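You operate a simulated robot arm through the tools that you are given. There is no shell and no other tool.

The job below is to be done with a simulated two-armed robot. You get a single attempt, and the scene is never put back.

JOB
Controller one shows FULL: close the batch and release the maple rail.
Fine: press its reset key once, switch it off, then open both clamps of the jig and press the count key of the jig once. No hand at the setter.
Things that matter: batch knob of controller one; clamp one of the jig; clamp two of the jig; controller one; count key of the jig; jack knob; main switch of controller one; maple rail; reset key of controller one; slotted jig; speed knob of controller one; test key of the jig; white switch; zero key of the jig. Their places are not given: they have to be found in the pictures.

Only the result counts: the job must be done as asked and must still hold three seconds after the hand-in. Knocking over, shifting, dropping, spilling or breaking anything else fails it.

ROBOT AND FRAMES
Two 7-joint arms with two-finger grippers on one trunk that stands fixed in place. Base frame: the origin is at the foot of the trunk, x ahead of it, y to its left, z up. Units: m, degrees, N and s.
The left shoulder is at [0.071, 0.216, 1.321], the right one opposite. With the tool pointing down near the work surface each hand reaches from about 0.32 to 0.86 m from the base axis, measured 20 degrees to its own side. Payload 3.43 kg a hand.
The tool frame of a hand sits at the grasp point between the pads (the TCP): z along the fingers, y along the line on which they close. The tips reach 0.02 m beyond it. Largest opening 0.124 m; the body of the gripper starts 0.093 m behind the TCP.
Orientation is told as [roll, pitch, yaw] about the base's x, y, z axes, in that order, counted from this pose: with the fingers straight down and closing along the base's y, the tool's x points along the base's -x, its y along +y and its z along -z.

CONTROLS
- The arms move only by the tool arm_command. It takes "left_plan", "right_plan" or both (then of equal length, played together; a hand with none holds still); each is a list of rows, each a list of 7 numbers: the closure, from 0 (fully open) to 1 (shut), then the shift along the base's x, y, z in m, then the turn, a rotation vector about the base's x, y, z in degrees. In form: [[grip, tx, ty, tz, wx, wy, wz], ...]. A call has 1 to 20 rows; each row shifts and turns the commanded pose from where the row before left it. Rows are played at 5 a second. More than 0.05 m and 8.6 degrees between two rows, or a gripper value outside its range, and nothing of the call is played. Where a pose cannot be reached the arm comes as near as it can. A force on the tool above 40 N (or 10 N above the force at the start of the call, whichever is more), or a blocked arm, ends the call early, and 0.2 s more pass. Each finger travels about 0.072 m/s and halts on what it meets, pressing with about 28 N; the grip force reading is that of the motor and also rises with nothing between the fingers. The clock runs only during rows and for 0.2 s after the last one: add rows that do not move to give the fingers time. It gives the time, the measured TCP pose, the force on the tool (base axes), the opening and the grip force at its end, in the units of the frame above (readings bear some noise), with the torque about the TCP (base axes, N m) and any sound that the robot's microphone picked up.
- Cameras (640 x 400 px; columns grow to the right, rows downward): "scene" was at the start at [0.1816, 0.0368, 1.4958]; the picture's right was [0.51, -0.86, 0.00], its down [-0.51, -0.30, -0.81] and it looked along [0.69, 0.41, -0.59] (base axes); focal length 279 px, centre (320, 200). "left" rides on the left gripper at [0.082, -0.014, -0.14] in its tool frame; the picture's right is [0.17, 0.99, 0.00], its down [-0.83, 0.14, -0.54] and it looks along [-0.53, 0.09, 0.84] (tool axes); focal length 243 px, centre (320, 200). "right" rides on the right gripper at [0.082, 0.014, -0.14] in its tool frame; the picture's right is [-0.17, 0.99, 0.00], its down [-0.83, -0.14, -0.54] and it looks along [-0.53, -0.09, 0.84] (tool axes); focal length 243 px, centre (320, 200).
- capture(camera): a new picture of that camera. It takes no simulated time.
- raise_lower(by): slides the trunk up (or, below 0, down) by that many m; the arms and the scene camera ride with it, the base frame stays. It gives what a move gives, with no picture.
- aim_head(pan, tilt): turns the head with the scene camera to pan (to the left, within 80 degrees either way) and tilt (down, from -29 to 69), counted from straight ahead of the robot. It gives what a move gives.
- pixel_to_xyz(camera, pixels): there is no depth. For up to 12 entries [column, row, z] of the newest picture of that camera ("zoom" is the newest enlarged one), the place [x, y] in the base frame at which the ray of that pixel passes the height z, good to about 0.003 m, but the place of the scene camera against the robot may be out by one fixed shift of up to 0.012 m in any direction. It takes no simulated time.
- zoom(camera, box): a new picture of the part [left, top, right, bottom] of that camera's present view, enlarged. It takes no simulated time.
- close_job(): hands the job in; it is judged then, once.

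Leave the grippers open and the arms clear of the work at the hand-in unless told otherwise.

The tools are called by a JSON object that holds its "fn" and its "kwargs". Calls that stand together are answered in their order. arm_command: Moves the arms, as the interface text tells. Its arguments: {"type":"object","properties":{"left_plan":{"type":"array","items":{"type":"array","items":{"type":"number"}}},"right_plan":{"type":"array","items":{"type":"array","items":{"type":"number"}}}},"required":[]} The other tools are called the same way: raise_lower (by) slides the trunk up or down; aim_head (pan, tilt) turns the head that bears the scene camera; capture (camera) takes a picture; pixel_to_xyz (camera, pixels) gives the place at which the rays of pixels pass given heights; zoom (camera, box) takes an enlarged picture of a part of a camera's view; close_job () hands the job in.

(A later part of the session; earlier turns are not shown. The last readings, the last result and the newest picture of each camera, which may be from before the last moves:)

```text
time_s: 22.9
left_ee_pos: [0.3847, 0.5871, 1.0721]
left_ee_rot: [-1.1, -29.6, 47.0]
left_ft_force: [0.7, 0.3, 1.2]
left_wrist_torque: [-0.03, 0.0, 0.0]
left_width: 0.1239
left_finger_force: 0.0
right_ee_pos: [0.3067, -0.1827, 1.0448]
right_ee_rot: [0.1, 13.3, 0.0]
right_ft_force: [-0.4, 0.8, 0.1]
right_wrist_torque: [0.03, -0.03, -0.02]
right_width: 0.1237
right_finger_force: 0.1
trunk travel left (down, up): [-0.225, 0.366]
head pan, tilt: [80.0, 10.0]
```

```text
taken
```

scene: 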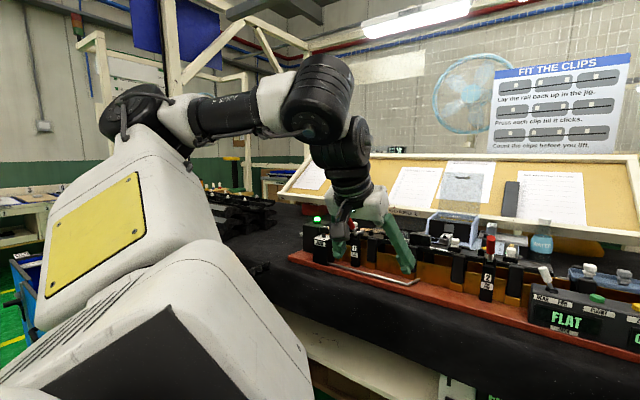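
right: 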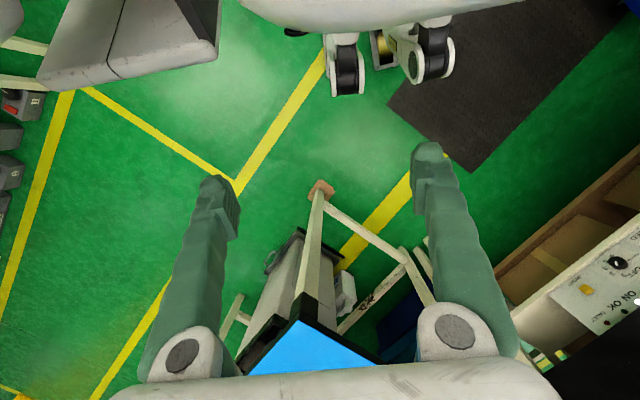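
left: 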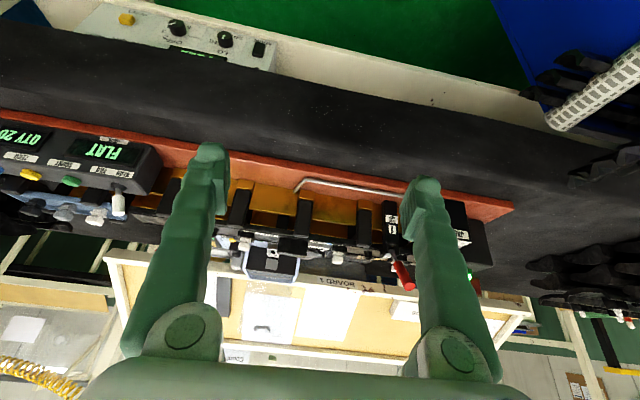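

The shoulder lift seems at its upper limit. I untilt the hand back to straight down, then lower it straight, in front of the bench (n ≈ 0.6, bench edge ≈ 0.8).

{"fn": "arm_command", "kwargs": {"left_plan": [[0, -0.007, -0.023, 0, -5.3, 5.3, 0], [0, -0.007, -0.023, 0, -5.3, 5.3, 0], [0, -0.007, -0.023, 0, -5.3, 5.3, 0], [0, -0.007, -0.023, 0, -5.3, 5.3, 0], [0, 0, 0, 0, 0, 0, 0]]}}

{"fn": "arm_command", "kwargs": {"left_plan": [[0, 0.01, -0.01, -0.04, 0, 0, 0], [0, 0.01, -0.01, -0.04, 0, 0, 0], [0, 0.01, -0.01, -0.04, 0, 0, 0], [0, 0.01, -0.01, -0.04, 0, 0, 0], [0, 0, 0, 0, 0, 0, 0]]}}

{"fn": "capture", "kwargs": {"camera": "scene"}}

```text
time_s: 24.1
left_ee_pos: [0.3478, 0.4983, 1.081]
left_ee_rot: [-0.1, -2.5, 46.8]
left_ft_force: [0.1, -0.1, 0.2]
left_wrist_torque: [-0.01, -0.01, -0.01]
left_width: 0.1241
left_finger_force: 0.0
left hand out of reach, approached as far as the arm can: row 1
right_ee_pos: [0.3067, -0.1817, 1.045]
right_ee_rot: [0.1, 13.3, 0.0]
right_ft_force: [0.1, -0.5, 0.4]
right_wrist_torque: [-0.03, -0.01, 0.03]
right_width: 0.1241
right_finger_force: 0.1
trunk travel left (down, up): [-0.225, 0.366]
head pan, tilt: [80.0, 10.0]
```

```text
time_s: 25.3
left_ee_pos: [0.3534, 0.4939, 1.0619]
left_ee_rot: [-0.1, -2.6, 46.7]
left_ft_force: [-0.3, -0.4, 0.0]
left_wrist_torque: [0.01, -0.02, 0.01]
left_width: 0.124
left_finger_force: 0.1
left hand out of reach, approached as far as the arm can: row 1, 2, 3, 4
right_ee_pos: [0.3078, -0.1807, 1.0444]
right_ee_rot: [0.2, 13.3, 0.1]
right_ft_force: [1.0, -0.2, 0.3]
right_wrist_torque: [0.01, 0.0, 0.0]
right_width: 0.1239
right_finger_force: 0.1
trunk travel left (down, up): [-0.225, 0.366]
head pan, tilt: [80.0, 10.0]
```

```text
taken
```

scene: 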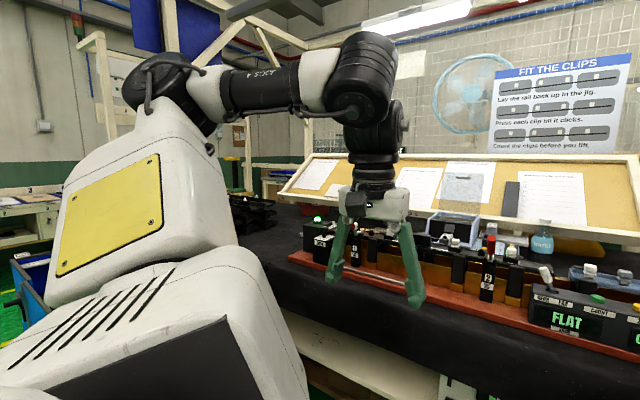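

Lowering is refused here too. I test small single-axis moves of both hands to find which directions are limited.

{"fn": "arm_command", "kwargs": {"left_plan": [[0, 0.03, 0.03, 0, 0, 0, 0], [0, 0.03, 0.03, 0, 0, 0, 0], [0, 0, 0, 0, 0, 0, 0]], "right_plan": [[0, 0, 0, 0.04, 0, 0, 0], [0, 0, 0, 0.04, 0, 0, 0], [0, 0, 0, 0, 0, 0, 0]]}}

{"fn": "arm_command", "kwargs": {"left_plan": [[0, 0.0, 0.0, -0.04, 0, 0, 0], [0, 0.0, 0.0, -0.04, 0, 0, 0], [0, 0, 0, 0, 0, 0, 0]], "right_plan": [[0, 0.04, 0, 0.0, 0, 0, 0], [0, 0.04, 0, 0.0, 0, 0, 0], [0, 0, 0, 0, 0, 0, 0]]}}

```text
time_s: 26.1
left_ee_pos: [0.4155, 0.553, 1.0604]
left_ee_rot: [-0.1, -2.5, 46.7]
left_ft_force: [-1.0, -0.2, 0.2]
left_wrist_torque: [-0.01, 0.01, 0.03]
left_width: 0.1239
left_finger_force: 0.0
right_ee_pos: [0.2728, -0.1638, 1.0748]
right_ee_rot: [0.0, 13.3, 0.1]
right_ft_force: [0.3, -0.8, 0.9]
right_wrist_torque: [0.01, -0.03, 0.0]
right_width: 0.1241
right_finger_force: 0.1
right hand out of reach, approached as far as the arm can: row 1, 2
trunk travel left (down, up): [-0.225, 0.366]
head pan, tilt: [80.0, 10.0]
```

```text
time_s: 26.9
left_ee_pos: [0.4148, 0.5512, 0.9838]
left_ee_rot: [-0.1, -2.7, 46.8]
left_ft_force: [0.3, 0.1, 0.0]
left_wrist_torque: [0.02, -0.02, 0.03]
left_width: 0.124
left_finger_force: 0.1
right_ee_pos: [0.3325, -0.1528, 1.0409]
right_ee_rot: [0.0, 13.2, 0.0]
right_ft_force: [0.0, -1.8, 0.7]
right_wrist_torque: [0.02, 0.0, 0.02]
right_width: 0.1241
right_finger_force: 0.1
right hand out of reach, approached as far as the arm can: row 1, 2
trunk travel left (down, up): [-0.225, 0.366]
head pan, tilt: [80.0, 10.0]
```

Moving outward freed it: it was the elbow fold limit close to the body. I continue right and down, tool down, at n ≈ 0.69.

{"fn": "arm_command", "kwargs": {"left_plan": [[0, 0.0242, -0.0218, -0.0307, 0, 0, 0], [0, 0.0242, -0.0218, -0.0307, 0, 0, 0], [0, 0.0242, -0.0218, -0.0307, 0, 0, 0], [0, 0.0242, -0.0218, -0.0307, 0, 0, 0], [0, 0.0242, -0.0218, -0.0307, 0, 0, 0], [0, 0.0242, -0.0218, -0.0307, 0, 0, 0], [0, 0, 0, 0, 0, 0, 0]]}}

{"fn": "aim_head", "kwargs": {"pan": 42, "tilt": 35}}

{"fn": "capture", "kwargs": {"camera": "scene"}}

```text
time_s: 28.5
left_ee_pos: [0.4338, 0.536, 0.9593]
left_ee_rot: [-0.1, -2.5, 46.8]
left_ft_force: [-0.3, 0.2, 0.0]
left_wrist_torque: [0.0, -0.03, -0.02]
left_width: 0.124
left_finger_force: 0.0
left hand out of reach, approached as far as the arm can: row 1, 2, 3, 4, 5, 6
right_ee_pos: [0.3326, -0.1516, 1.0406]
right_ee_rot: [-0.1, 13.3, 0.0]
right_ft_force: [-0.4, -0.1, 0.1]
right_wrist_torque: [-0.01, 0.0, 0.0]
right_width: 0.124
right_finger_force: 0.0
trunk travel left (down, up): [-0.225, 0.366]
head pan, tilt: [80.0, 10.0]
```

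```text
time_s: 29.5
left_ee_pos: [0.4332, 0.5364, 0.9591]
left_ee_rot: [-0.1, -2.4, 46.7]
left_ft_force: [0.6, 0.0, 0.1]
left_wrist_torque: [-0.01, -0.02, 0.03]
left_width: 0.1239
left_finger_force: 0.0
right_ee_pos: [0.3334, -0.1528, 1.0404]
right_ee_rot: [0.0, 13.3, 0.0]
right_ft_force: [0.2, -0.1, 0.8]
right_wrist_torque: [0.01, 0.02, 0.0]
right_width: 0.124
right_finger_force: 0.2
trunk travel left (down, up): [-0.225, 0.366]
head pan, tilt: [42.0, 35.0]
```

```text
taken
```

scene: 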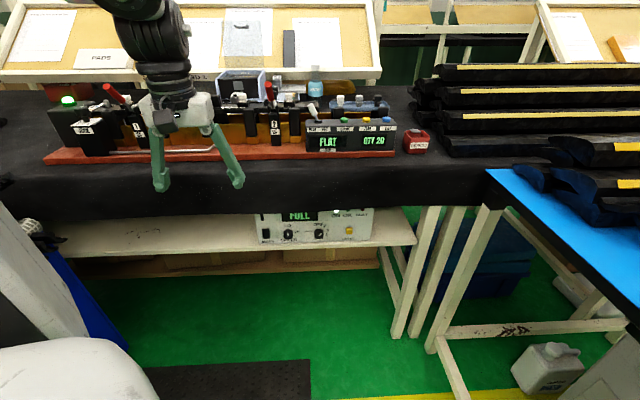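

Still limited when moving right-down at yaw 47°. I test whether the yaw is the cause: turn back 24° and then move right/down.

{"fn": "arm_command", "kwargs": {"left_plan": [[0, 0, 0, 0, 0, 0, -8], [0, 0, 0, 0, 0, 0, -8], [0, 0, 0, 0, 0, 0, -8], [0, 0, 0, 0, 0, 0, 0]]}}

{"fn": "arm_command", "kwargs": {"left_plan": [[0, 0.0242, -0.0218, -0.0307, 0, 0, 0], [0, 0.0242, -0.0218, -0.0307, 0, 0, 0], [0, 0.0242, -0.0218, -0.0307, 0, 0, 0], [0, 0, 0, 0, 0, 0, 0]]}}

```text
time_s: 30.5
left_ee_pos: [0.4352, 0.5377, 0.9589]
left_ee_rot: [-0.2, -2.6, 22.8]
left_ft_force: [-0.2, 0.2, 0.0]
left_wrist_torque: [-0.02, 0.0, -0.01]
left_width: 0.1239
left_finger_force: 0.0
right_ee_pos: [0.3335, -0.1515, 1.0413]
right_ee_rot: [0.0, 13.3, -0.1]
right_ft_force: [-0.2, -0.2, 0.4]
right_wrist_torque: [-0.01, 0.01, 0.01]
right_width: 0.124
right_finger_force: 0.0
trunk travel left (down, up): [-0.225, 0.366]
head pan, tilt: [42.0, 35.0]
```

```text
time_s: 31.5
left_ee_pos: [0.5086, 0.4708, 0.867]
left_ee_rot: [-0.1, -2.7, 22.7]
left_ft_force: [0.0, 0.1, -0.2]
left_wrist_torque: [0.02, -0.02, -0.01]
left_width: 0.1236
left_finger_force: 0.0
right_ee_pos: [0.3307, -0.1524, 1.0415]
right_ee_rot: [0.0, 13.1, -0.1]
right_ft_force: [-0.3, 0.1, -0.4]
right_wrist_torque: [0.02, -0.03, 0.04]
right_width: 0.1242
right_finger_force: 0.0
trunk travel left (down, up): [-0.225, 0.366]
head pan, tilt: [42.0, 35.0]
```

That was it: the positive yaw limited the wrist. With yaw 23° the arm moves freely. I continue to (0.56, 0.42, 0.80) and begin tilting toward the panel.

{"fn": "arm_command", "kwargs": {"left_plan": [[0, 0.025, -0.025, -0.03, 0, 0, 0], [0, 0.025, -0.025, -0.03, 0, 0, 0], [0, 0, 0, 0, 5, -5, 0], [0, 0, 0, 0, 5, -5, 0], [0, 0, 0, 0, 5, -5, 0], [0, 0, 0, 0, 5, -5, 0], [0, 0, 0, 0, 0, 0, 0]]}}

{"fn": "capture", "kwargs": {"camera": "left"}}

{"fn": "capture", "kwargs": {"camera": "scene"}}

```text
time_s: 33.1
left_ee_pos: [0.5687, 0.5122, 0.8277]
left_ee_rot: [11.7, -28.7, 19.5]
left_ft_force: [0.1, -0.1, 0.5]
left_wrist_torque: [-0.01, -0.01, -0.01]
left_width: 0.124
left_finger_force: 0.2
left hand out of reach, approached as far as the arm can: row 4, 5, 6
right_ee_pos: [0.333, -0.1521, 1.0404]
right_ee_rot: [0.0, 13.2, 0.0]
right_ft_force: [0.2, -0.2, 0.2]
right_wrist_torque: [0.02, 0.02, 0.02]
right_width: 0.1239
right_finger_force: 0.1
trunk travel left (down, up): [-0.225, 0.366]
head pan, tilt: [42.0, 35.0]
```

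```text
taken
```

left: 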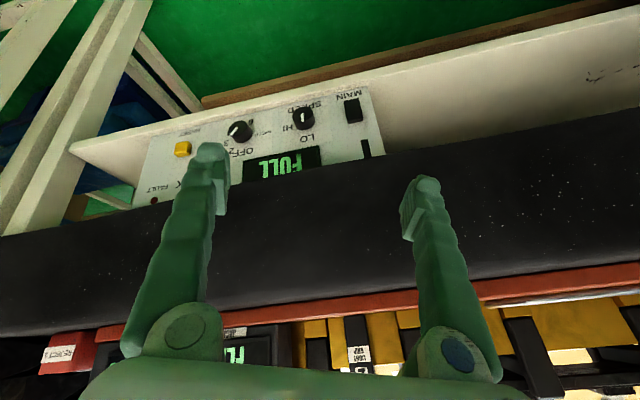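

```text
taken
```

scene: 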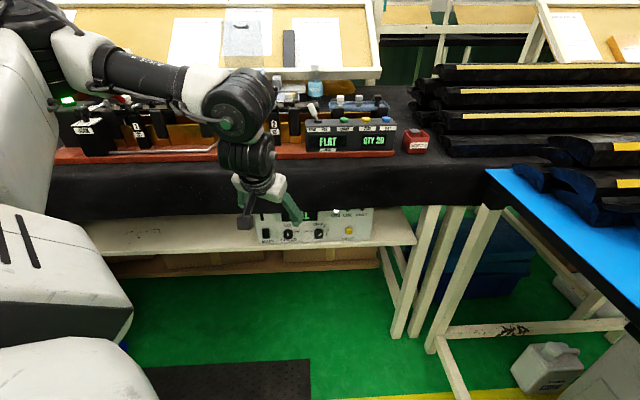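

The arm gets to about 31° tilt and the panel is visible from the hand. I triangulate the cloth's lower edge (left (290,182), scene (330,210)), and refine RESET/MAIN from this view.

{"fn": "zoom", "kwargs": {"camera": "left", "box": [130, 70, 402, 240]}}

{"fn": "pixel_to_xyz", "kwargs": {"camera": "left", "pixels": [[290, 182, 0.7], [290, 182, 0.75], [290, 182, 0.8], [182, 149, 0.65], [182, 149, 0.68], [353, 110, 0.65], [353, 110, 0.68], [303, 118, 0.65], [303, 118, 0.68]]}}

{"fn": "pixel_to_xyz", "kwargs": {"camera": "scene", "pixels": [[330, 210, 0.7], [330, 210, 0.75], [330, 210, 0.8], [349.25, 230.75, 0.65], [349.25, 230.75, 0.68], [266, 233.5, 0.65], [266, 233.5, 0.68]]}}

{"fn": "zoom", "kwargs": {"camera": "scene", "box": [230, 180, 390, 280]}}

```text
2.35 times, centred on (266, 155) of left
```

zoom: 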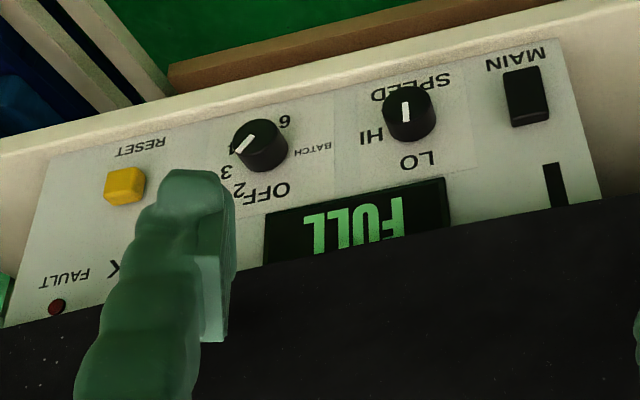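

```text
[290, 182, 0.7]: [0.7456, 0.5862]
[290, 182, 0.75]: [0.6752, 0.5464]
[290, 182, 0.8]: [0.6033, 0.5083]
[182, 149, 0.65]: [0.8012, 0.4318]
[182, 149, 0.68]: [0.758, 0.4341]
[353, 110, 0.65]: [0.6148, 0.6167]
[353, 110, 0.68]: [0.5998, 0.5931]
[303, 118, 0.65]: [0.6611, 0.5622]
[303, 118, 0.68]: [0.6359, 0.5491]
```

```text
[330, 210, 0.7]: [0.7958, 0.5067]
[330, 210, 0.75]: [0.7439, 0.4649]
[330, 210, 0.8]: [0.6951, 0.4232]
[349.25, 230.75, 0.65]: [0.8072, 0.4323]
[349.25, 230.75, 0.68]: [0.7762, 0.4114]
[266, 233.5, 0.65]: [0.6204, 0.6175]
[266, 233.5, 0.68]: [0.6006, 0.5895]
```

```text
4.00 times, centred on (310, 230) of scene
```

zoom: 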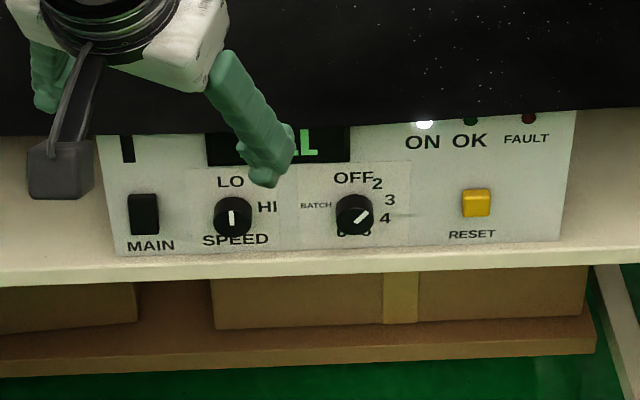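

RESET (0.803, 0.432, 0.65) and MAIN (0.615, 0.617, 0.65) are confirmed by both cameras; the bench's cloth bottom edge is at about n=0.81, z=0.78, so there is room for an approach from below at a slant. I zoom in on the MAIN rocker to see which half is pressed.

{"fn": "zoom", "kwargs": {"camera": "left", "box": [325, 85, 389, 125]}}

{"fn": "zoom", "kwargs": {"camera": "scene", "box": [242, 210, 290, 240]}}

```text
10.00 times, centred on (357, 105) of left
```

zoom: 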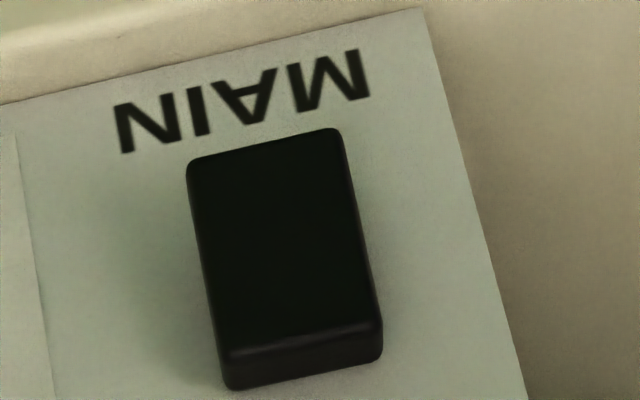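

```text
13.33 times, centred on (266, 225) of scene
```

zoom: 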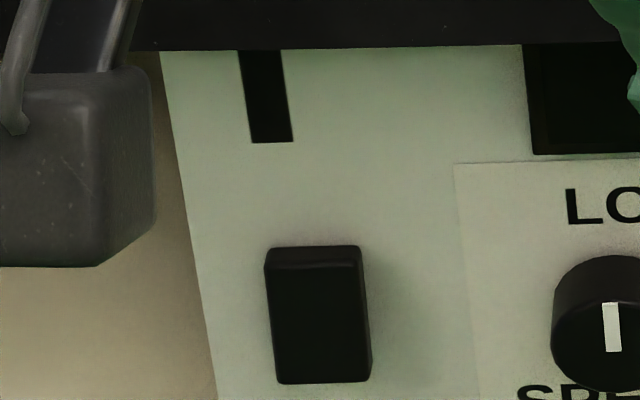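

The rocker's upper end appears to stick out; I can verify by the display going dark. Lowering the trunk further will let the forearm lie flatter, so I first raise/back off the hand a little, then lower the trunk 0.2 m.

{"fn": "arm_command", "kwargs": {"left_plan": [[0, -0.015, -0.015, 0.03, 0, 0, 0], [0, -0.015, -0.015, 0.03, 0, 0, 0], [0, -0.01, -0.01, 0.03, 0, 0, 0], [0, 0, 0, 0, 0, 0, 0]]}}

{"fn": "raise_lower", "kwargs": {"by": -0.2}}

{"fn": "aim_head", "kwargs": {"pan": 45, "tilt": 25}}

{"fn": "capture", "kwargs": {"camera": "scene"}}

{"fn": "capture", "kwargs": {"camera": "left"}}

```text
time_s: 34.1
left_ee_pos: [0.5372, 0.5099, 0.9273]
left_ee_rot: [11.6, -28.3, 19.4]
left_ft_force: [0.5, -0.4, -0.6]
left_wrist_torque: [-0.02, 0.02, -0.01]
left_width: 0.1239
left_finger_force: 0.1
left hand out of reach, approached as far as the arm can: row 1, 2, 3
right_ee_pos: [0.3332, -0.1531, 1.041]
right_ee_rot: [0.1, 13.3, -0.1]
right_ft_force: [-0.9, 0.2, -0.6]
right_wrist_torque: [0.02, 0.01, 0.04]
right_width: 0.1241
right_finger_force: 0.0
trunk travel left (down, up): [-0.225, 0.366]
head pan, tilt: [42.0, 35.0]
```

```text
time_s: 36.3
left_ee_pos: [0.5687, 0.5127, 0.6689]
left_ee_rot: [14.3, -21.4, 18.5]
left_ft_force: [-0.2, 0.1, -0.5]
left_wrist_torque: [0.01, 0.01, 0.02]
left_width: 0.124
left_finger_force: 0.0
right_ee_pos: [0.3719, -0.1483, 0.8111]
right_ee_rot: [0.0, 20.2, 0.1]
right_ft_force: [0.0, 0.3, 0.5]
right_wrist_torque: [0.03, -0.03, -0.03]
right_width: 0.1239
right_finger_force: 0.1
trunk travel left (down, up): [-0.025, 0.566]
head pan, tilt: [42.0, 35.0]
```

```text
time_s: 37.0
left_ee_pos: [0.5687, 0.5131, 0.6692]
left_ee_rot: [14.2, -21.5, 18.5]
left_ft_force: [-0.4, 0.0, -0.3]
left_wrist_torque: [0.01, 0.01, -0.01]
left_width: 0.1242
left_finger_force: 0.1
right_ee_pos: [0.3727, -0.1485, 0.8122]
right_ee_rot: [0.0, 20.2, 0.0]
right_ft_force: [0.5, 0.3, 0.5]
right_wrist_torque: [0.0, 0.01, -0.01]
right_width: 0.124
right_finger_force: 0.1
trunk travel left (down, up): [-0.025, 0.566]
head pan, tilt: [45.0, 25.0]
```

```text
taken
```

scene: 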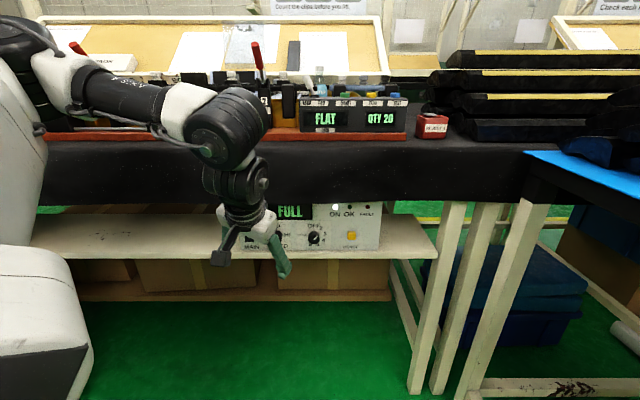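

```text
taken
```

left: 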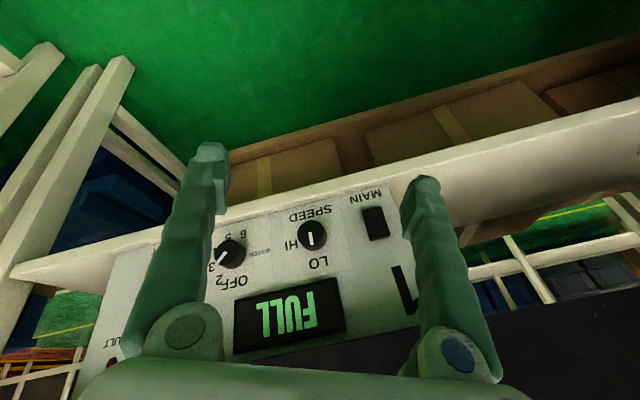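

The display FULL and "MAIN" are well seen. Now I close the fingers and move right toward the RESET column (u≈0.26), keeping n ≈ 0.76 and tilting further forward.

{"fn": "arm_command", "kwargs": {"left_plan": [[0.3, 0.031, -0.031, 0.004, 3, -3, 0], [0.6, 0.031, -0.031, 0.004, 3, -3, 0], [1, 0.031, -0.031, 0.004, 3, -3, 0], [1, 0.031, -0.031, 0.004, 3, -3, 0], [1, 0.031, -0.031, 0.004, 3, -3, 0], [1, 0, 0, 0, 0, 0, 0]]}}

{"fn": "capture", "kwargs": {"camera": "scene"}}

{"fn": "capture", "kwargs": {"camera": "left"}}

```text
time_s: 38.1
left_ee_pos: [0.6706, 0.5339, 0.7426]
left_ee_rot: [22.6, -35.6, 13.8]
left_ft_force: [0.2, 0.0, 0.2]
left_wrist_torque: [-0.01, 0.0, -0.02]
left_width: 0.0
left_finger_force: 27.3
left hand out of reach, approached as far as the arm can: row 1, 2, 3, 4, 5
right_ee_pos: [0.3724, -0.1496, 0.811]
right_ee_rot: [0.1, 20.2, -0.1]
right_ft_force: [0.2, 0.1, 0.1]
right_wrist_torque: [0.0, -0.04, -0.01]
right_width: 0.1241
right_finger_force: 0.1
trunk travel left (down, up): [-0.025, 0.566]
head pan, tilt: [45.0, 25.0]
stopped in row 5 (left hand): the force on the tool passed its limit at 76 N (the readings are from after the stop); the commanded pose is now the measured one
```

```text
taken
```

scene: 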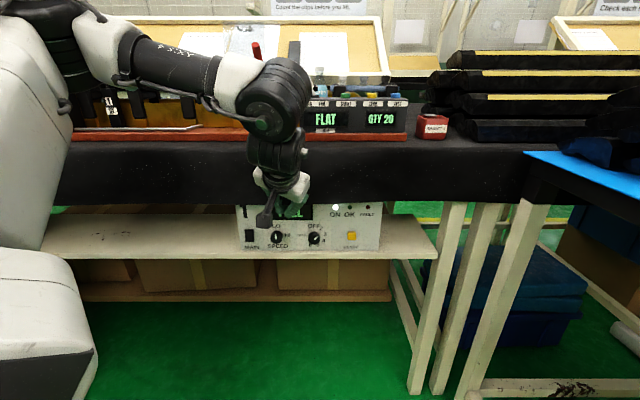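

```text
taken
```

left: 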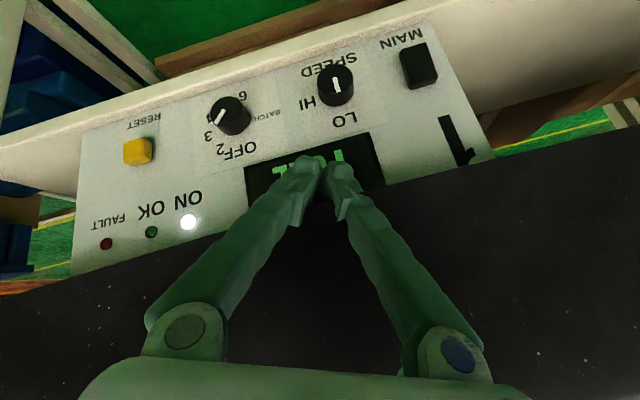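

A warning: the hand was at a joint limit and slid forward, touching the controller's display (force stop). I back off now along −n while rolling the hand about its own axis (+40°), which should free the wrist-roll joint.

{"fn": "arm_command", "kwargs": {"left_plan": [[1, -0.014, -0.014, 0, 3.4, 4, -6], [1, -0.014, -0.014, 0, 3.4, 4, -6], [1, -0.014, -0.014, 0, 3.4, 4, -6], [1, -0.014, -0.014, 0, 3.4, 4, -6], [1, -0.014, -0.014, 0, 3.4, 4, -6], [1, 0, 0, 0, 0, 0, 0]]}}

{"fn": "capture", "kwargs": {"camera": "scene"}}

{"fn": "zoom", "kwargs": {"camera": "scene", "box": [225, 195, 401, 305]}}

{"fn": "capture", "kwargs": {"camera": "left"}}

```text
time_s: 39.5
left_ee_pos: [0.6011, 0.463, 0.742]
left_ee_rot: [39.0, -14.0, -23.9]
left_ft_force: [-0.6, 0.0, -0.1]
left_wrist_torque: [-0.01, -0.01, -0.01]
left_width: 0.0
left_finger_force: 28.0
right_ee_pos: [0.3732, -0.1495, 0.8106]
right_ee_rot: [0.2, 20.3, 0.1]
right_ft_force: [0.5, -0.5, 0.7]
right_wrist_torque: [0.02, -0.01, -0.02]
right_width: 0.1241
right_finger_force: 0.0
trunk travel left (down, up): [-0.025, 0.566]
head pan, tilt: [45.0, 25.0]
```

```text
taken
```

scene: 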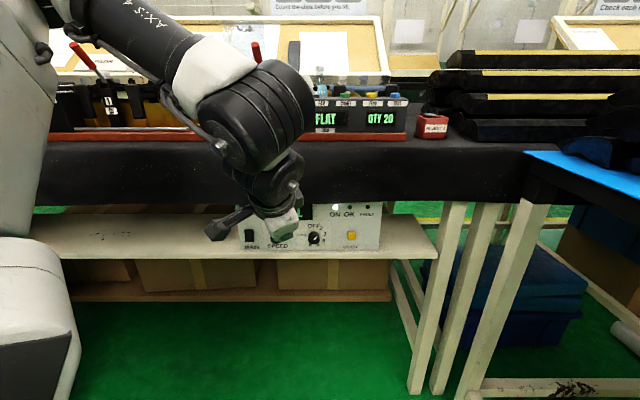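

```text
3.64 times, centred on (313, 250) of scene
```

zoom: 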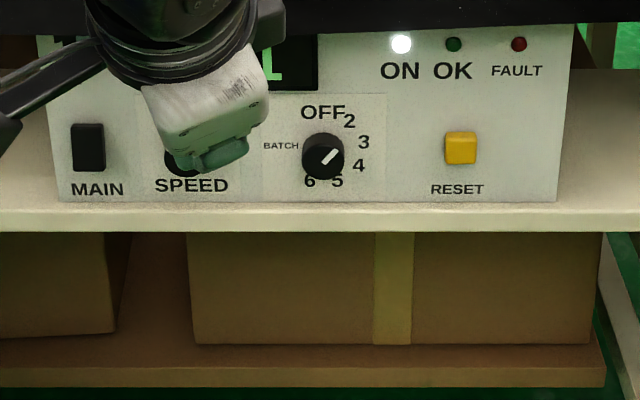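

```text
taken
```

left: 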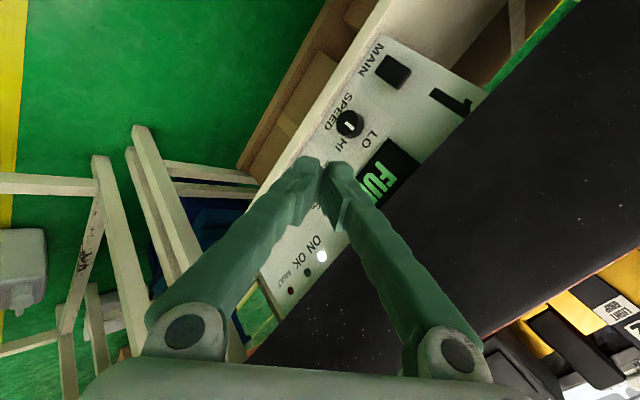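

The hand is free now. I check whether the controller shifted: RESET at scene (351.5,235.7), MAIN (249.3,235.2).

{"fn": "pixel_to_xyz", "kwargs": {"camera": "scene", "pixels": [[351.5, 235.7, 0.65], [249.3, 235.2, 0.65], [379.5, 251, 0.6], [240, 250, 0.6]]}}

{"fn": "pixel_to_xyz", "kwargs": {"camera": "left", "pixels": [[393, 71, 0.65], [393, 71, 0.66], [349, 125, 0.65]]}}

```text
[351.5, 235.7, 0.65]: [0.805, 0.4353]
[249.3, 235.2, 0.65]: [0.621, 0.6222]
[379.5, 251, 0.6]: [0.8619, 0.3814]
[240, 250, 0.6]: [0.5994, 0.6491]
```

```text
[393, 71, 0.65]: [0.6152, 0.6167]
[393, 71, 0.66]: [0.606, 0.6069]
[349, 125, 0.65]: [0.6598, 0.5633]
```

The controller has not moved. I go on toward the RESET column, keeping n ≈ 0.73, with gentle forward tilt, in two halves.

{"fn": "arm_command", "kwargs": {"left_plan": [[1, 0.0153, -0.023, -0.0133, 2.4, -2.4, 0], [1, 0.0153, -0.023, -0.0133, 2.4, -2.4, 0], [1, 0.0153, -0.023, -0.0133, 2.4, -2.4, 0], [1, 0, 0, 0, 0, 0, 0]]}}

```text
time_s: 40.5
left_ee_pos: [0.6575, 0.4727, 0.7134]
left_ee_rot: [48.2, -17.8, -26.8]
left_ft_force: [0.0, 0.5, 0.1]
left_wrist_torque: [-0.02, -0.04, -0.03]
left_width: 0.0
left_finger_force: 28.1
left hand out of reach, approached as far as the arm can: row 2, 3
right_ee_pos: [0.3727, -0.1496, 0.8126]
right_ee_rot: [0.1, 20.2, 0.0]
right_ft_force: [0.0, 0.1, 0.5]
right_wrist_torque: [0.0, -0.01, 0.01]
right_width: 0.1241
right_finger_force: 0.1
trunk travel left (down, up): [-0.025, 0.566]
head pan, tilt: [45.0, 25.0]
```

Again limited when going right; I back off and roll the hand another 40° about its axis.

{"fn": "arm_command", "kwargs": {"left_plan": [[1, -0.01, -0.01, 0, 4.4, 4.5, -5], [1, -0.01, -0.01, 0, 4.4, 4.5, -5], [1, -0.01, -0.01, 0, 4.4, 4.5, -5], [1, -0.01, -0.01, 0, 4.4, 4.5, -5], [1, -0.01, -0.01, 0, 4.4, 4.5, -5], [1, 0, 0, 0, 0, 0, 0]]}}

{"fn": "arm_command", "kwargs": {"left_plan": [[1, 0.01, -0.02, 0, 0, 0, 0], [1, 0.01, -0.02, 0, 0, 0, 0], [1, 0.01, -0.02, 0, 0, 0, 0], [1, 0, 0, 0, 0, 0, 0]]}}

{"fn": "capture", "kwargs": {"camera": "scene"}}

```text
time_s: 41.9
left_ee_pos: [0.6227, 0.4934, 0.7219]
left_ee_rot: [51.6, 13.5, -52.5]
left_ft_force: [0.0, -0.9, -0.1]
left_wrist_torque: [-0.01, 0.01, 0.01]
left_width: 0.0
left_finger_force: 28.7
left hand out of reach, approached as far as the arm can: row 1, 2, 3, 4, 5
right_ee_pos: [0.374, -0.1488, 0.8092]
right_ee_rot: [0.1, 20.3, -0.1]
right_ft_force: [-0.5, -0.9, -0.2]
right_wrist_torque: [0.04, 0.0, -0.02]
right_width: 0.1241
right_finger_force: 0.0
trunk travel left (down, up): [-0.025, 0.566]
head pan, tilt: [45.0, 25.0]
```

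```text
time_s: 42.9
left_ee_pos: [0.6612, 0.4825, 0.7291]
left_ee_rot: [51.4, 13.4, -52.6]
left_ft_force: [0.2, -0.2, 0.2]
left_wrist_torque: [-0.01, 0.01, -0.02]
left_width: 0.0001
left_finger_force: 28.1
left hand out of reach, approached as far as the arm can: row 1, 2, 3
right_ee_pos: [0.3741, -0.1488, 0.8115]
right_ee_rot: [0.2, 20.3, 0.0]
right_ft_force: [0.2, -0.5, -0.2]
right_wrist_torque: [0.0, 0.02, 0.02]
right_width: 0.1241
right_finger_force: 0.1
trunk travel left (down, up): [-0.025, 0.566]
head pan, tilt: [45.0, 25.0]
```

```text
taken
```

scene: 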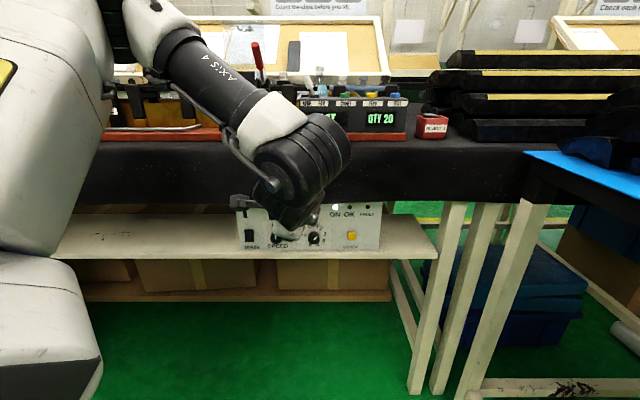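

Rolling is not the binding limit here; the elbow is folded too tightly with the trunk this low. I back off left/backward, untilt, then raise the trunk (the hand must be clear of the bench edge first).

{"fn": "arm_command", "kwargs": {"left_plan": [[1, -0.04, -0.01, 0.0, -4.5, 4.5, 0], [1, -0.04, -0.01, 0.0, -4.5, 4.5, 0], [1, -0.04, 0.0, 0.0, -4.5, 4.5, 0], [1, -0.03, 0, 0, -4.5, 4.5, 0], [1, 0, 0, 0, 0, 0, 0]]}}

{"fn": "capture", "kwargs": {"camera": "scene"}}

```text
time_s: 44.1
left_ee_pos: [0.5176, 0.4646, 0.7332]
left_ee_rot: [25.8, 9.1, -57.4]
left_ft_force: [0.2, 0.4, 0.4]
left_wrist_torque: [-0.04, -0.01, 0.01]
left_width: 0.0
left_finger_force: 28.0
left hand out of reach, approached as far as the arm can: row 3, 4
right_ee_pos: [0.3728, -0.1487, 0.8111]
right_ee_rot: [0.2, 20.4, 0.0]
right_ft_force: [0.0, -0.2, -0.3]
right_wrist_torque: [0.0, -0.03, 0.0]
right_width: 0.124
right_finger_force: 0.0
trunk travel left (down, up): [-0.025, 0.566]
head pan, tilt: [45.0, 25.0]
```

```text
taken
```

scene: 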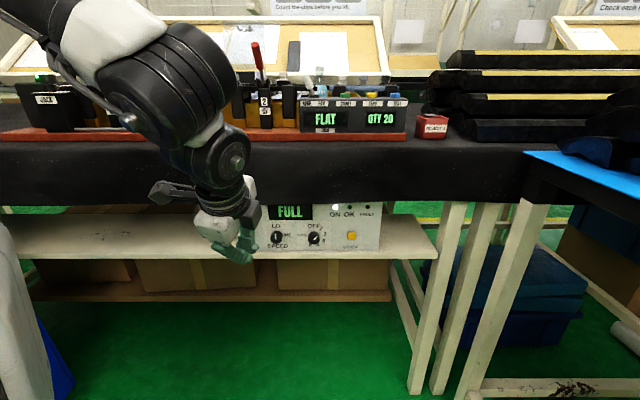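

The hand is at n ≈ 0.69, clear of the bench front (0.81). I raise the trunk 0.30 m.

{"fn": "raise_lower", "kwargs": {"by": 0.3}}

{"fn": "arm_command", "kwargs": {"left_plan": [[1, 0.0, 0.0, -0.04, 0, 0, 0], [1, 0.0, 0.0, -0.04, 0, 0, 0], [1, 0.0, 0.0, -0.04, 0, 0, 0], [1, 0, 0, 0, 0, 0, 0]]}}

```text
time_s: 47.1
left_ee_pos: [0.518, 0.4642, 1.0303]
left_ee_rot: [26.0, 9.0, -57.4]
left_ft_force: [-0.2, 0.6, -0.5]
left_wrist_torque: [-0.01, -0.03, -0.01]
left_width: 0.0003
left_finger_force: 27.3
right_ee_pos: [0.3596, -0.1494, 1.1263]
right_ee_rot: [0.2, 16.4, -0.2]
right_ft_force: [0.2, 0.0, 0.2]
right_wrist_torque: [0.0, 0.03, 0.02]
right_width: 0.1242
right_finger_force: 0.0
trunk travel left (down, up): [-0.325, 0.266]
head pan, tilt: [45.0, 25.0]
```

```text
time_s: 48.1
left_ee_pos: [0.5175, 0.4659, 0.9108]
left_ee_rot: [26.1, 9.1, -57.3]
left_ft_force: [-0.3, 0.7, 0.6]
left_wrist_torque: [0.03, 0.01, 0.01]
left_width: 0.0
left_finger_force: 28.9
right_ee_pos: [0.3583, -0.1498, 1.1253]
right_ee_rot: [0.1, 16.2, -0.1]
right_ft_force: [-0.5, -0.1, -0.4]
right_wrist_torque: [0.02, -0.02, 0.0]
right_width: 0.1241
right_finger_force: 0.0
trunk travel left (down, up): [-0.325, 0.266]
head pan, tilt: [45.0, 25.0]
```

Now it moves freely. I move right and down to the RESET column at n ≈ 0.69.

{"fn": "arm_command", "kwargs": {"left_plan": [[1, 0.0258, -0.0272, -0.0317, 0, 0, 0], [1, 0.0258, -0.0272, -0.0317, 0, 0, 0], [1, 0.0258, -0.0272, -0.0317, 0, 0, 0], [1, 0.0258, -0.0272, -0.0317, 0, 0, 0], [1, 0.0258, -0.0272, -0.0317, 0, 0, 0], [1, 0.0258, -0.0272, -0.0317, 0, 0, 0], [1, 0, 0, 0, 0, 0, 0]]}}

{"fn": "capture", "kwargs": {"camera": "left"}}

{"fn": "capture", "kwargs": {"camera": "scene"}}

```text
time_s: 49.7
left_ee_pos: [0.6505, 0.358, 0.7399]
left_ee_rot: [26.1, 8.7, -57.5]
left_ft_force: [0.3, -0.6, 0.8]
left_wrist_torque: [0.02, 0.01, 0.03]
left_width: 0.0001
left_finger_force: 28.1
left hand out of reach, approached as far as the arm can: row 5, 6
right_ee_pos: [0.3587, -0.1501, 1.1265]
right_ee_rot: [0.1, 16.4, -0.2]
right_ft_force: [0.4, 0.0, -0.7]
right_wrist_torque: [0.0, 0.0, 0.0]
right_width: 0.1242
right_finger_force: 0.0
trunk travel left (down, up): [-0.325, 0.266]
head pan, tilt: [45.0, 25.0]
```

```text
taken
```

left: 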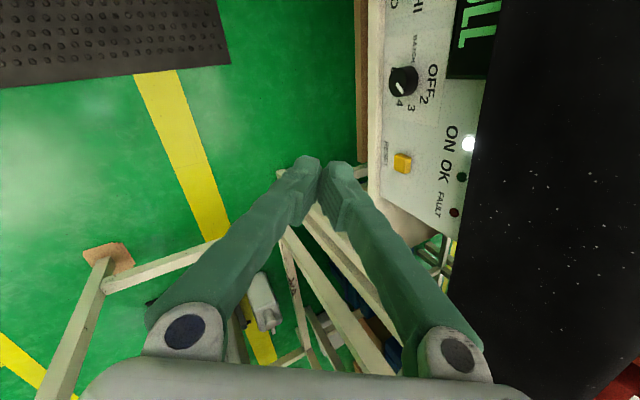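

```text
taken
```

scene: 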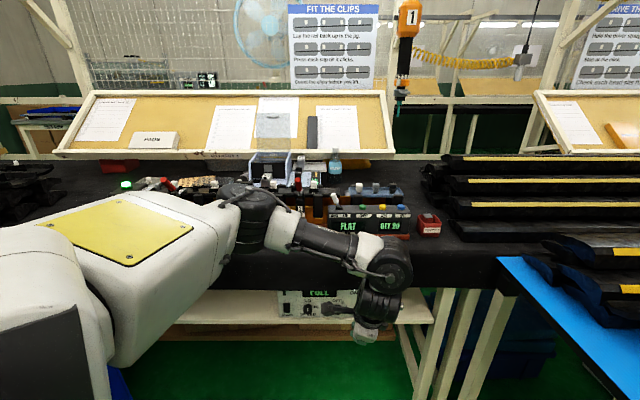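

Position (0.65, 0.358, 0.74), free again. Now I tilt forward about the bench direction in place.

{"fn": "arm_command", "kwargs": {"left_plan": [[1, 0.0, 0.0, 0, 5.3, -5.3, 0], [1, 0.0, 0.0, 0, 5.3, -5.3, 0], [1, 0.0, 0.0, 0, 5.3, -5.3, 0], [1, 0, 0, 0, 0, 0, 0]]}}

```text
time_s: 50.7
left_ee_pos: [0.6586, 0.4347, 0.7306]
left_ee_rot: [48.6, 12.7, -53.4]
left_ft_force: [0.2, -0.2, 0.4]
left_wrist_torque: [0.01, 0.01, -0.02]
left_width: 0.0
left_finger_force: 27.7
left hand out of reach, approached as far as the arm can: row 1, 2, 3
right_ee_pos: [0.3591, -0.1494, 1.1257]
right_ee_rot: [0.1, 16.4, -0.1]
right_ft_force: [0.3, -0.2, 0.1]
right_wrist_torque: [0.02, 0.0, 0.0]
right_width: 0.1243
right_finger_force: 0.1
trunk travel left (down, up): [-0.325, 0.266]
head pan, tilt: [45.0, 25.0]
```

I look closely at how the wrist sits now.

{"fn": "zoom", "kwargs": {"camera": "scene", "box": [200, 180, 440, 330]}}

{"fn": "capture", "kwargs": {"camera": "left"}}

{"fn": "capture", "kwargs": {"camera": "right"}}

```text
2.67 times, centred on (320, 255) of scene
```

zoom: 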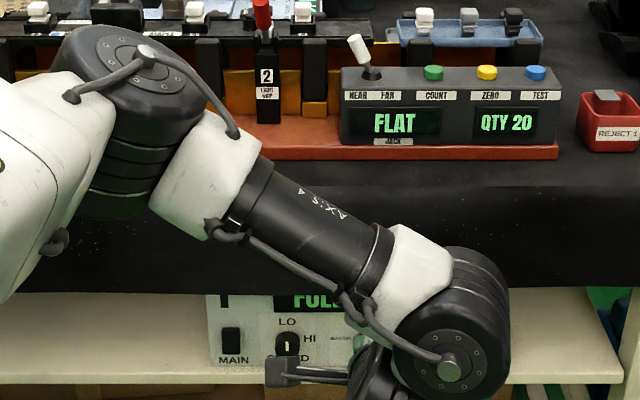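

```text
taken
```

left: 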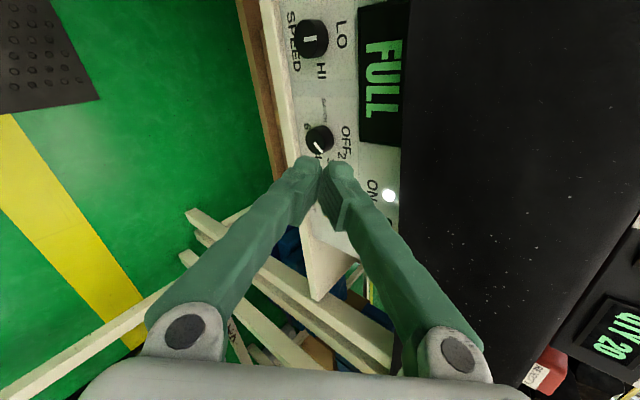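

```text
taken
```

right: 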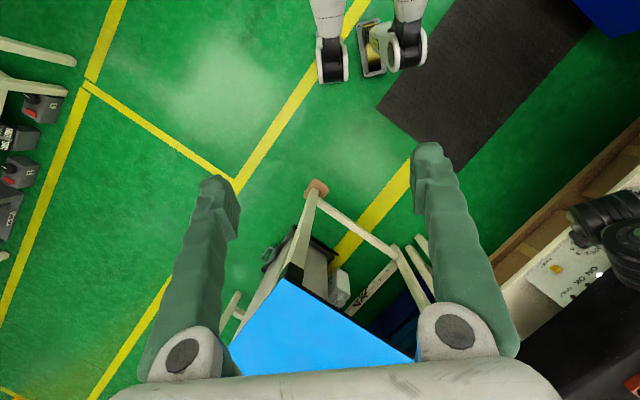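

The wrist flex is the limiting joint: the forearm points right while I ask the tool to head left-forward. A heading nearer straight ahead (azimuth ≈ 18°) suits the left arm. I back off and unroll the hand toward orientation [0, −60, 18] in small chunks.

{"fn": "arm_command", "kwargs": {"left_plan": [[1, -0.01, -0.025, 0, -5.59, -4.27, 3.14], [1, -0.01, -0.025, 0, -5.59, -4.27, 3.14], [1, 0, -0.01, 0, -5.59, -4.27, 3.14], [1, 0, 0, 0, -5.59, -4.27, 3.14], [1, 0, 0, 0, 0, 0, 0]]}}

```text
time_s: 51.9
left_ee_pos: [0.6423, 0.3934, 0.7272]
left_ee_rot: [45.7, -14.9, -40.0]
left_ft_force: [0.2, -0.4, 0.1]
left_wrist_torque: [0.02, 0.02, 0.0]
left_width: 0.0002
left_finger_force: 27.8
left hand out of reach, approached as far as the arm can: row 1, 2
right_ee_pos: [0.359, -0.1498, 1.1257]
right_ee_rot: [0.2, 16.4, -0.1]
right_ft_force: [-0.1, -0.4, -0.6]
right_wrist_torque: [0.03, 0.03, 0.0]
right_width: 0.1241
right_finger_force: 0.0
trunk travel left (down, up): [-0.325, 0.266]
head pan, tilt: [45.0, 25.0]
```

It is moving freely now (n ≈ 0.73). I continue the unroll.

{"fn": "arm_command", "kwargs": {"left_plan": [[1, 0.005, -0.005, 0, -5.59, -4.27, 3.14], [1, 0.005, -0.005, 0, -5.59, -4.27, 3.14], [1, 0.005, -0.005, 0, -5.59, -4.27, 3.14], [1, 0.005, -0.005, 0, -5.59, -4.27, 3.14], [1, 0, 0, 0, 0, 0, 0]]}}

{"fn": "arm_command", "kwargs": {"left_plan": [[1, 0.005, -0.005, 0, -5.59, -4.27, 3.14], [1, 0.005, -0.005, 0, -5.59, -4.27, 3.14], [1, 0.005, -0.005, 0, -5.59, -4.27, 3.14], [1, 0, 0, 0, -5.59, -4.27, 3.14], [1, 0, 0, 0, 0, 0, 0]]}}

{"fn": "capture", "kwargs": {"camera": "scene"}}

{"fn": "capture", "kwargs": {"camera": "left"}}

```text
time_s: 53.1
left_ee_pos: [0.6634, 0.375, 0.7279]
left_ee_rot: [34.0, -41.0, -21.5]
left_ft_force: [0.7, -1.6, -0.3]
left_wrist_torque: [-0.02, -0.01, 0.02]
left_width: 0.0
left_finger_force: 27.6
right_ee_pos: [0.3586, -0.1489, 1.1263]
right_ee_rot: [0.2, 16.5, -0.2]
right_ft_force: [0.0, -0.1, 0.1]
right_wrist_torque: [0.0, 0.02, 0.01]
right_width: 0.1242
right_finger_force: 0.0
trunk travel left (down, up): [-0.325, 0.266]
head pan, tilt: [45.0, 25.0]
```

```text
time_s: 54.3
left_ee_pos: [0.6788, 0.3591, 0.7288]
left_ee_rot: [-0.3, -59.5, 18.3]
left_ft_force: [0.0, -0.3, 0.2]
left_wrist_torque: [0.02, -0.01, -0.01]
left_width: 0.0
left_finger_force: 28.0
right_ee_pos: [0.3593, -0.1493, 1.1266]
right_ee_rot: [0.2, 16.3, -0.1]
right_ft_force: [-0.7, -0.1, -0.1]
right_wrist_torque: [-0.03, -0.01, 0.02]
right_width: 0.124
right_finger_force: 0.1
trunk travel left (down, up): [-0.325, 0.266]
head pan, tilt: [45.0, 25.0]
```

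```text
taken
```

scene: 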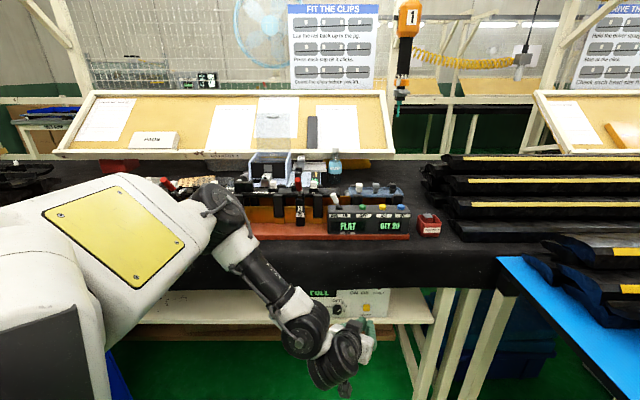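

```text
taken
```

left: 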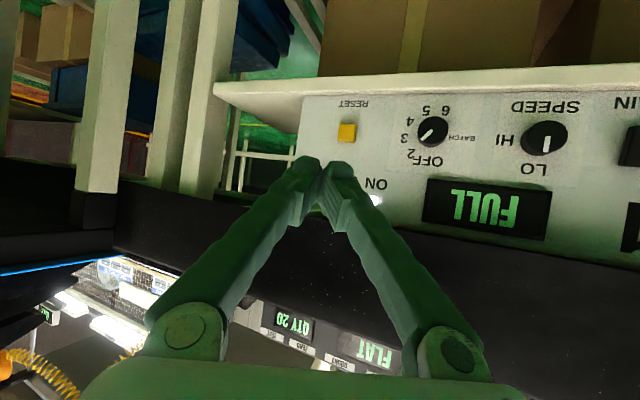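

The hand now holds [0, −60, 18] freely at (0.679, 0.359, 0.729), and RESET is seen at (347,132) just ahead of the fingertips. I lower to the key's height and approach to about 3 cm in front of it.

{"fn": "arm_command", "kwargs": {"left_plan": [[1, 0, 0, -0.0345, 0, 0, 0], [1, 0, 0, -0.0345, 0, 0, 0], [1, 0.0282, 0.0149, 0, 0, 0, 0], [1, 0.0282, 0.0149, 0, 0, 0, 0], [1, 0.0281, 0.0148, 0, 0, 0, 0], [1, 0, 0, 0, 0, 0, 0]]}}

{"fn": "capture", "kwargs": {"camera": "left"}}

{"fn": "zoom", "kwargs": {"camera": "scene", "box": [280, 270, 440, 370]}}

```text
time_s: 55.7
left_ee_pos: [0.7627, 0.4081, 0.6667]
left_ee_rot: [-0.2, -59.4, 18.1]
left_ft_force: [0.2, -0.2, 0.5]
left_wrist_torque: [0.0, 0.04, -0.04]
left_width: 0.0
left_finger_force: 28.0
left hand out of reach, approached as far as the arm can: row 2, 5
right_ee_pos: [0.358, -0.1486, 1.1268]
right_ee_rot: [0.1, 16.3, -0.1]
right_ft_force: [0.0, 0.7, -1.1]
right_wrist_torque: [0.02, 0.02, 0.01]
right_width: 0.124
right_finger_force: 0.0
trunk travel left (down, up): [-0.325, 0.266]
head pan, tilt: [45.0, 25.0]
```

```text
taken
```

left: 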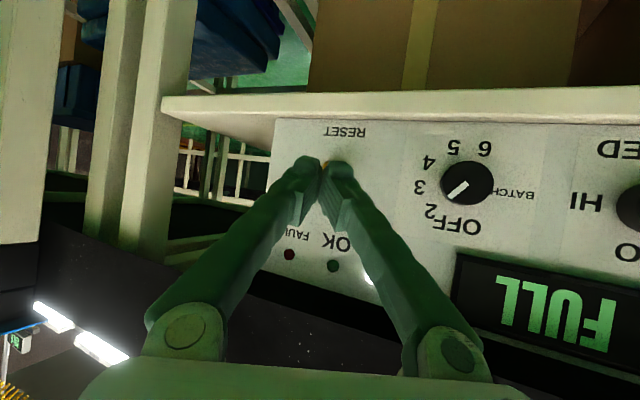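

```text
4.00 times, centred on (360, 320) of scene
```

zoom: 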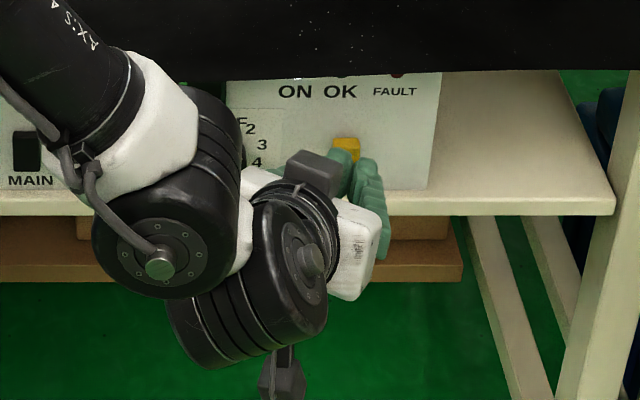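

The tip is about 3 cm in front of RESET but slightly high (leading corner z ≈ 0.669) and the arm resists going lower. I back off, raise the hand, and lower the trunk 0.1 m to ease the arm.

{"fn": "arm_command", "kwargs": {"left_plan": [[1, -0.03, -0.03, 0, 0, 0, 0], [1, -0.02, -0.02, 0.025, 0, 0, 0], [1, 0, 0, 0.035, 0, 0, 0], [1, 0, 0, 0.02, 0, 0, 0], [1, 0, 0, 0, 0, 0, 0]]}}

{"fn": "raise_lower", "kwargs": {"by": -0.1}}

```text
time_s: 56.9
left_ee_pos: [0.7117, 0.3565, 0.7489]
left_ee_rot: [-0.1, -59.5, 18.1]
left_ft_force: [-0.3, 0.0, -0.8]
left_wrist_torque: [-0.04, 0.01, -0.06]
left_width: 0.0
left_finger_force: 28.1
right_ee_pos: [0.3587, -0.1485, 1.126]
right_ee_rot: [0.0, 16.4, -0.1]
right_ft_force: [-0.5, 0.7, -0.2]
right_wrist_torque: [0.0, -0.01, -0.02]
right_width: 0.1239
right_finger_force: 0.2
trunk travel left (down, up): [-0.325, 0.266]
head pan, tilt: [45.0, 25.0]
```

```text
time_s: 58.2
left_ee_pos: [0.7108, 0.3566, 0.6465]
left_ee_rot: [-0.1, -59.5, 18.1]
left_ft_force: [0.4, -0.6, -0.5]
left_wrist_torque: [0.01, 0.01, 0.04]
left_width: 0.0
left_finger_force: 28.4
right_ee_pos: [0.3576, -0.1482, 1.0262]
right_ee_rot: [0.1, 16.3, -0.1]
right_ft_force: [0.3, 0.8, -0.3]
right_wrist_torque: [0.0, -0.05, 0.02]
right_width: 0.1243
right_finger_force: 0.0
trunk travel left (down, up): [-0.225, 0.366]
head pan, tilt: [45.0, 25.0]
```

Now TCP z = 0.6465 with no limit flags. I move straight in along n to about 1.5 cm from the key.

{"fn": "arm_command", "kwargs": {"left_plan": [[1, 0.02, 0.0195, 0, 0, 0, 0], [1, 0.02, 0.0195, 0, 0, 0, 0], [1, 0.018, 0.017, 0, 0, 0, 0], [1, 0, 0, 0, 0, 0, 0]]}}

{"fn": "capture", "kwargs": {"camera": "left"}}

{"fn": "aim_head", "kwargs": {"pan": 40, "tilt": 30}}

{"fn": "zoom", "kwargs": {"camera": "scene", "box": [240, 180, 400, 280]}}

```text
time_s: 59.2
left_ee_pos: [0.7707, 0.4137, 0.6443]
left_ee_rot: [-0.1, -59.5, 18.1]
left_ft_force: [-0.6, 0.0, 0.1]
left_wrist_torque: [-0.01, -0.03, 0.01]
left_width: 0.0
left_finger_force: 28.1
right_ee_pos: [0.3579, -0.1479, 1.0263]
right_ee_rot: [0.1, 16.4, -0.1]
right_ft_force: [0.5, -0.8, 0.1]
right_wrist_torque: [-0.01, 0.01, -0.01]
right_width: 0.124
right_finger_force: 0.0
trunk travel left (down, up): [-0.225, 0.366]
head pan, tilt: [45.0, 25.0]
```

```text
taken
```

left: 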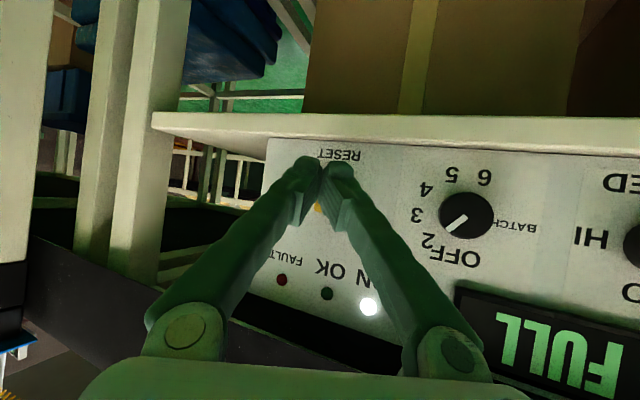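

```text
time_s: 59.9
left_ee_pos: [0.7694, 0.4127, 0.645]
left_ee_rot: [0.0, -59.3, 18.1]
left_ft_force: [0.1, 0.5, 0.7]
left_wrist_torque: [0.01, -0.02, 0.0]
left_width: 0.0
left_finger_force: 28.2
right_ee_pos: [0.3589, -0.1484, 1.0264]
right_ee_rot: [0.2, 16.4, -0.1]
right_ft_force: [-0.1, 0.3, 0.0]
right_wrist_torque: [-0.01, -0.05, 0.02]
right_width: 0.1238
right_finger_force: 0.1
trunk travel left (down, up): [-0.225, 0.366]
head pan, tilt: [40.0, 30.0]
```

```text
4.00 times, centred on (320, 230) of scene
```

zoom: 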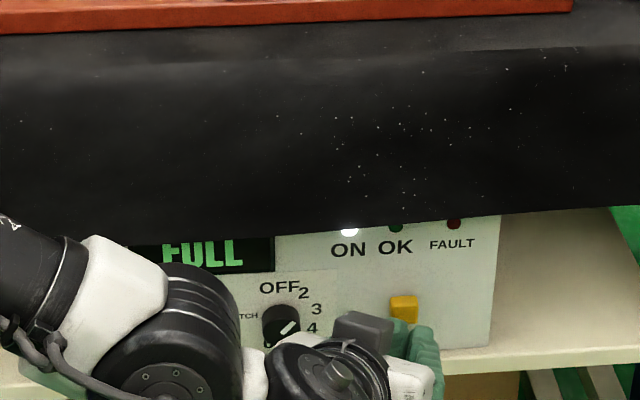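

I check with the left camera ray where the key (yellow at (318,208)) and fingertips lie.

{"fn": "zoom", "kwargs": {"camera": "left", "box": [272, 130, 368, 230]}}

{"fn": "pixel_to_xyz", "kwargs": {"camera": "left", "pixels": [[318, 208, 0.65], [318, 208, 0.66], [318, 208, 0.67], [322, 170, 0.64], [322, 170, 0.65], [340, 155, 0.63], [340, 155, 0.635]]}}

```text
4.00 times, centred on (320, 180) of left
```

zoom: 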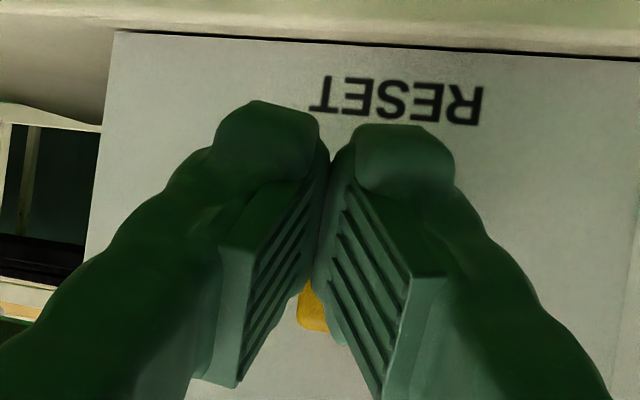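

```text
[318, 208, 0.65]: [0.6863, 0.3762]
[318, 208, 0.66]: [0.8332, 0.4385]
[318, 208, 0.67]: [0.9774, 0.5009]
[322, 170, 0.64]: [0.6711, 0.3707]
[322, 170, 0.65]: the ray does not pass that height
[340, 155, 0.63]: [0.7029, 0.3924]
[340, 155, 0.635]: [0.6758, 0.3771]
```

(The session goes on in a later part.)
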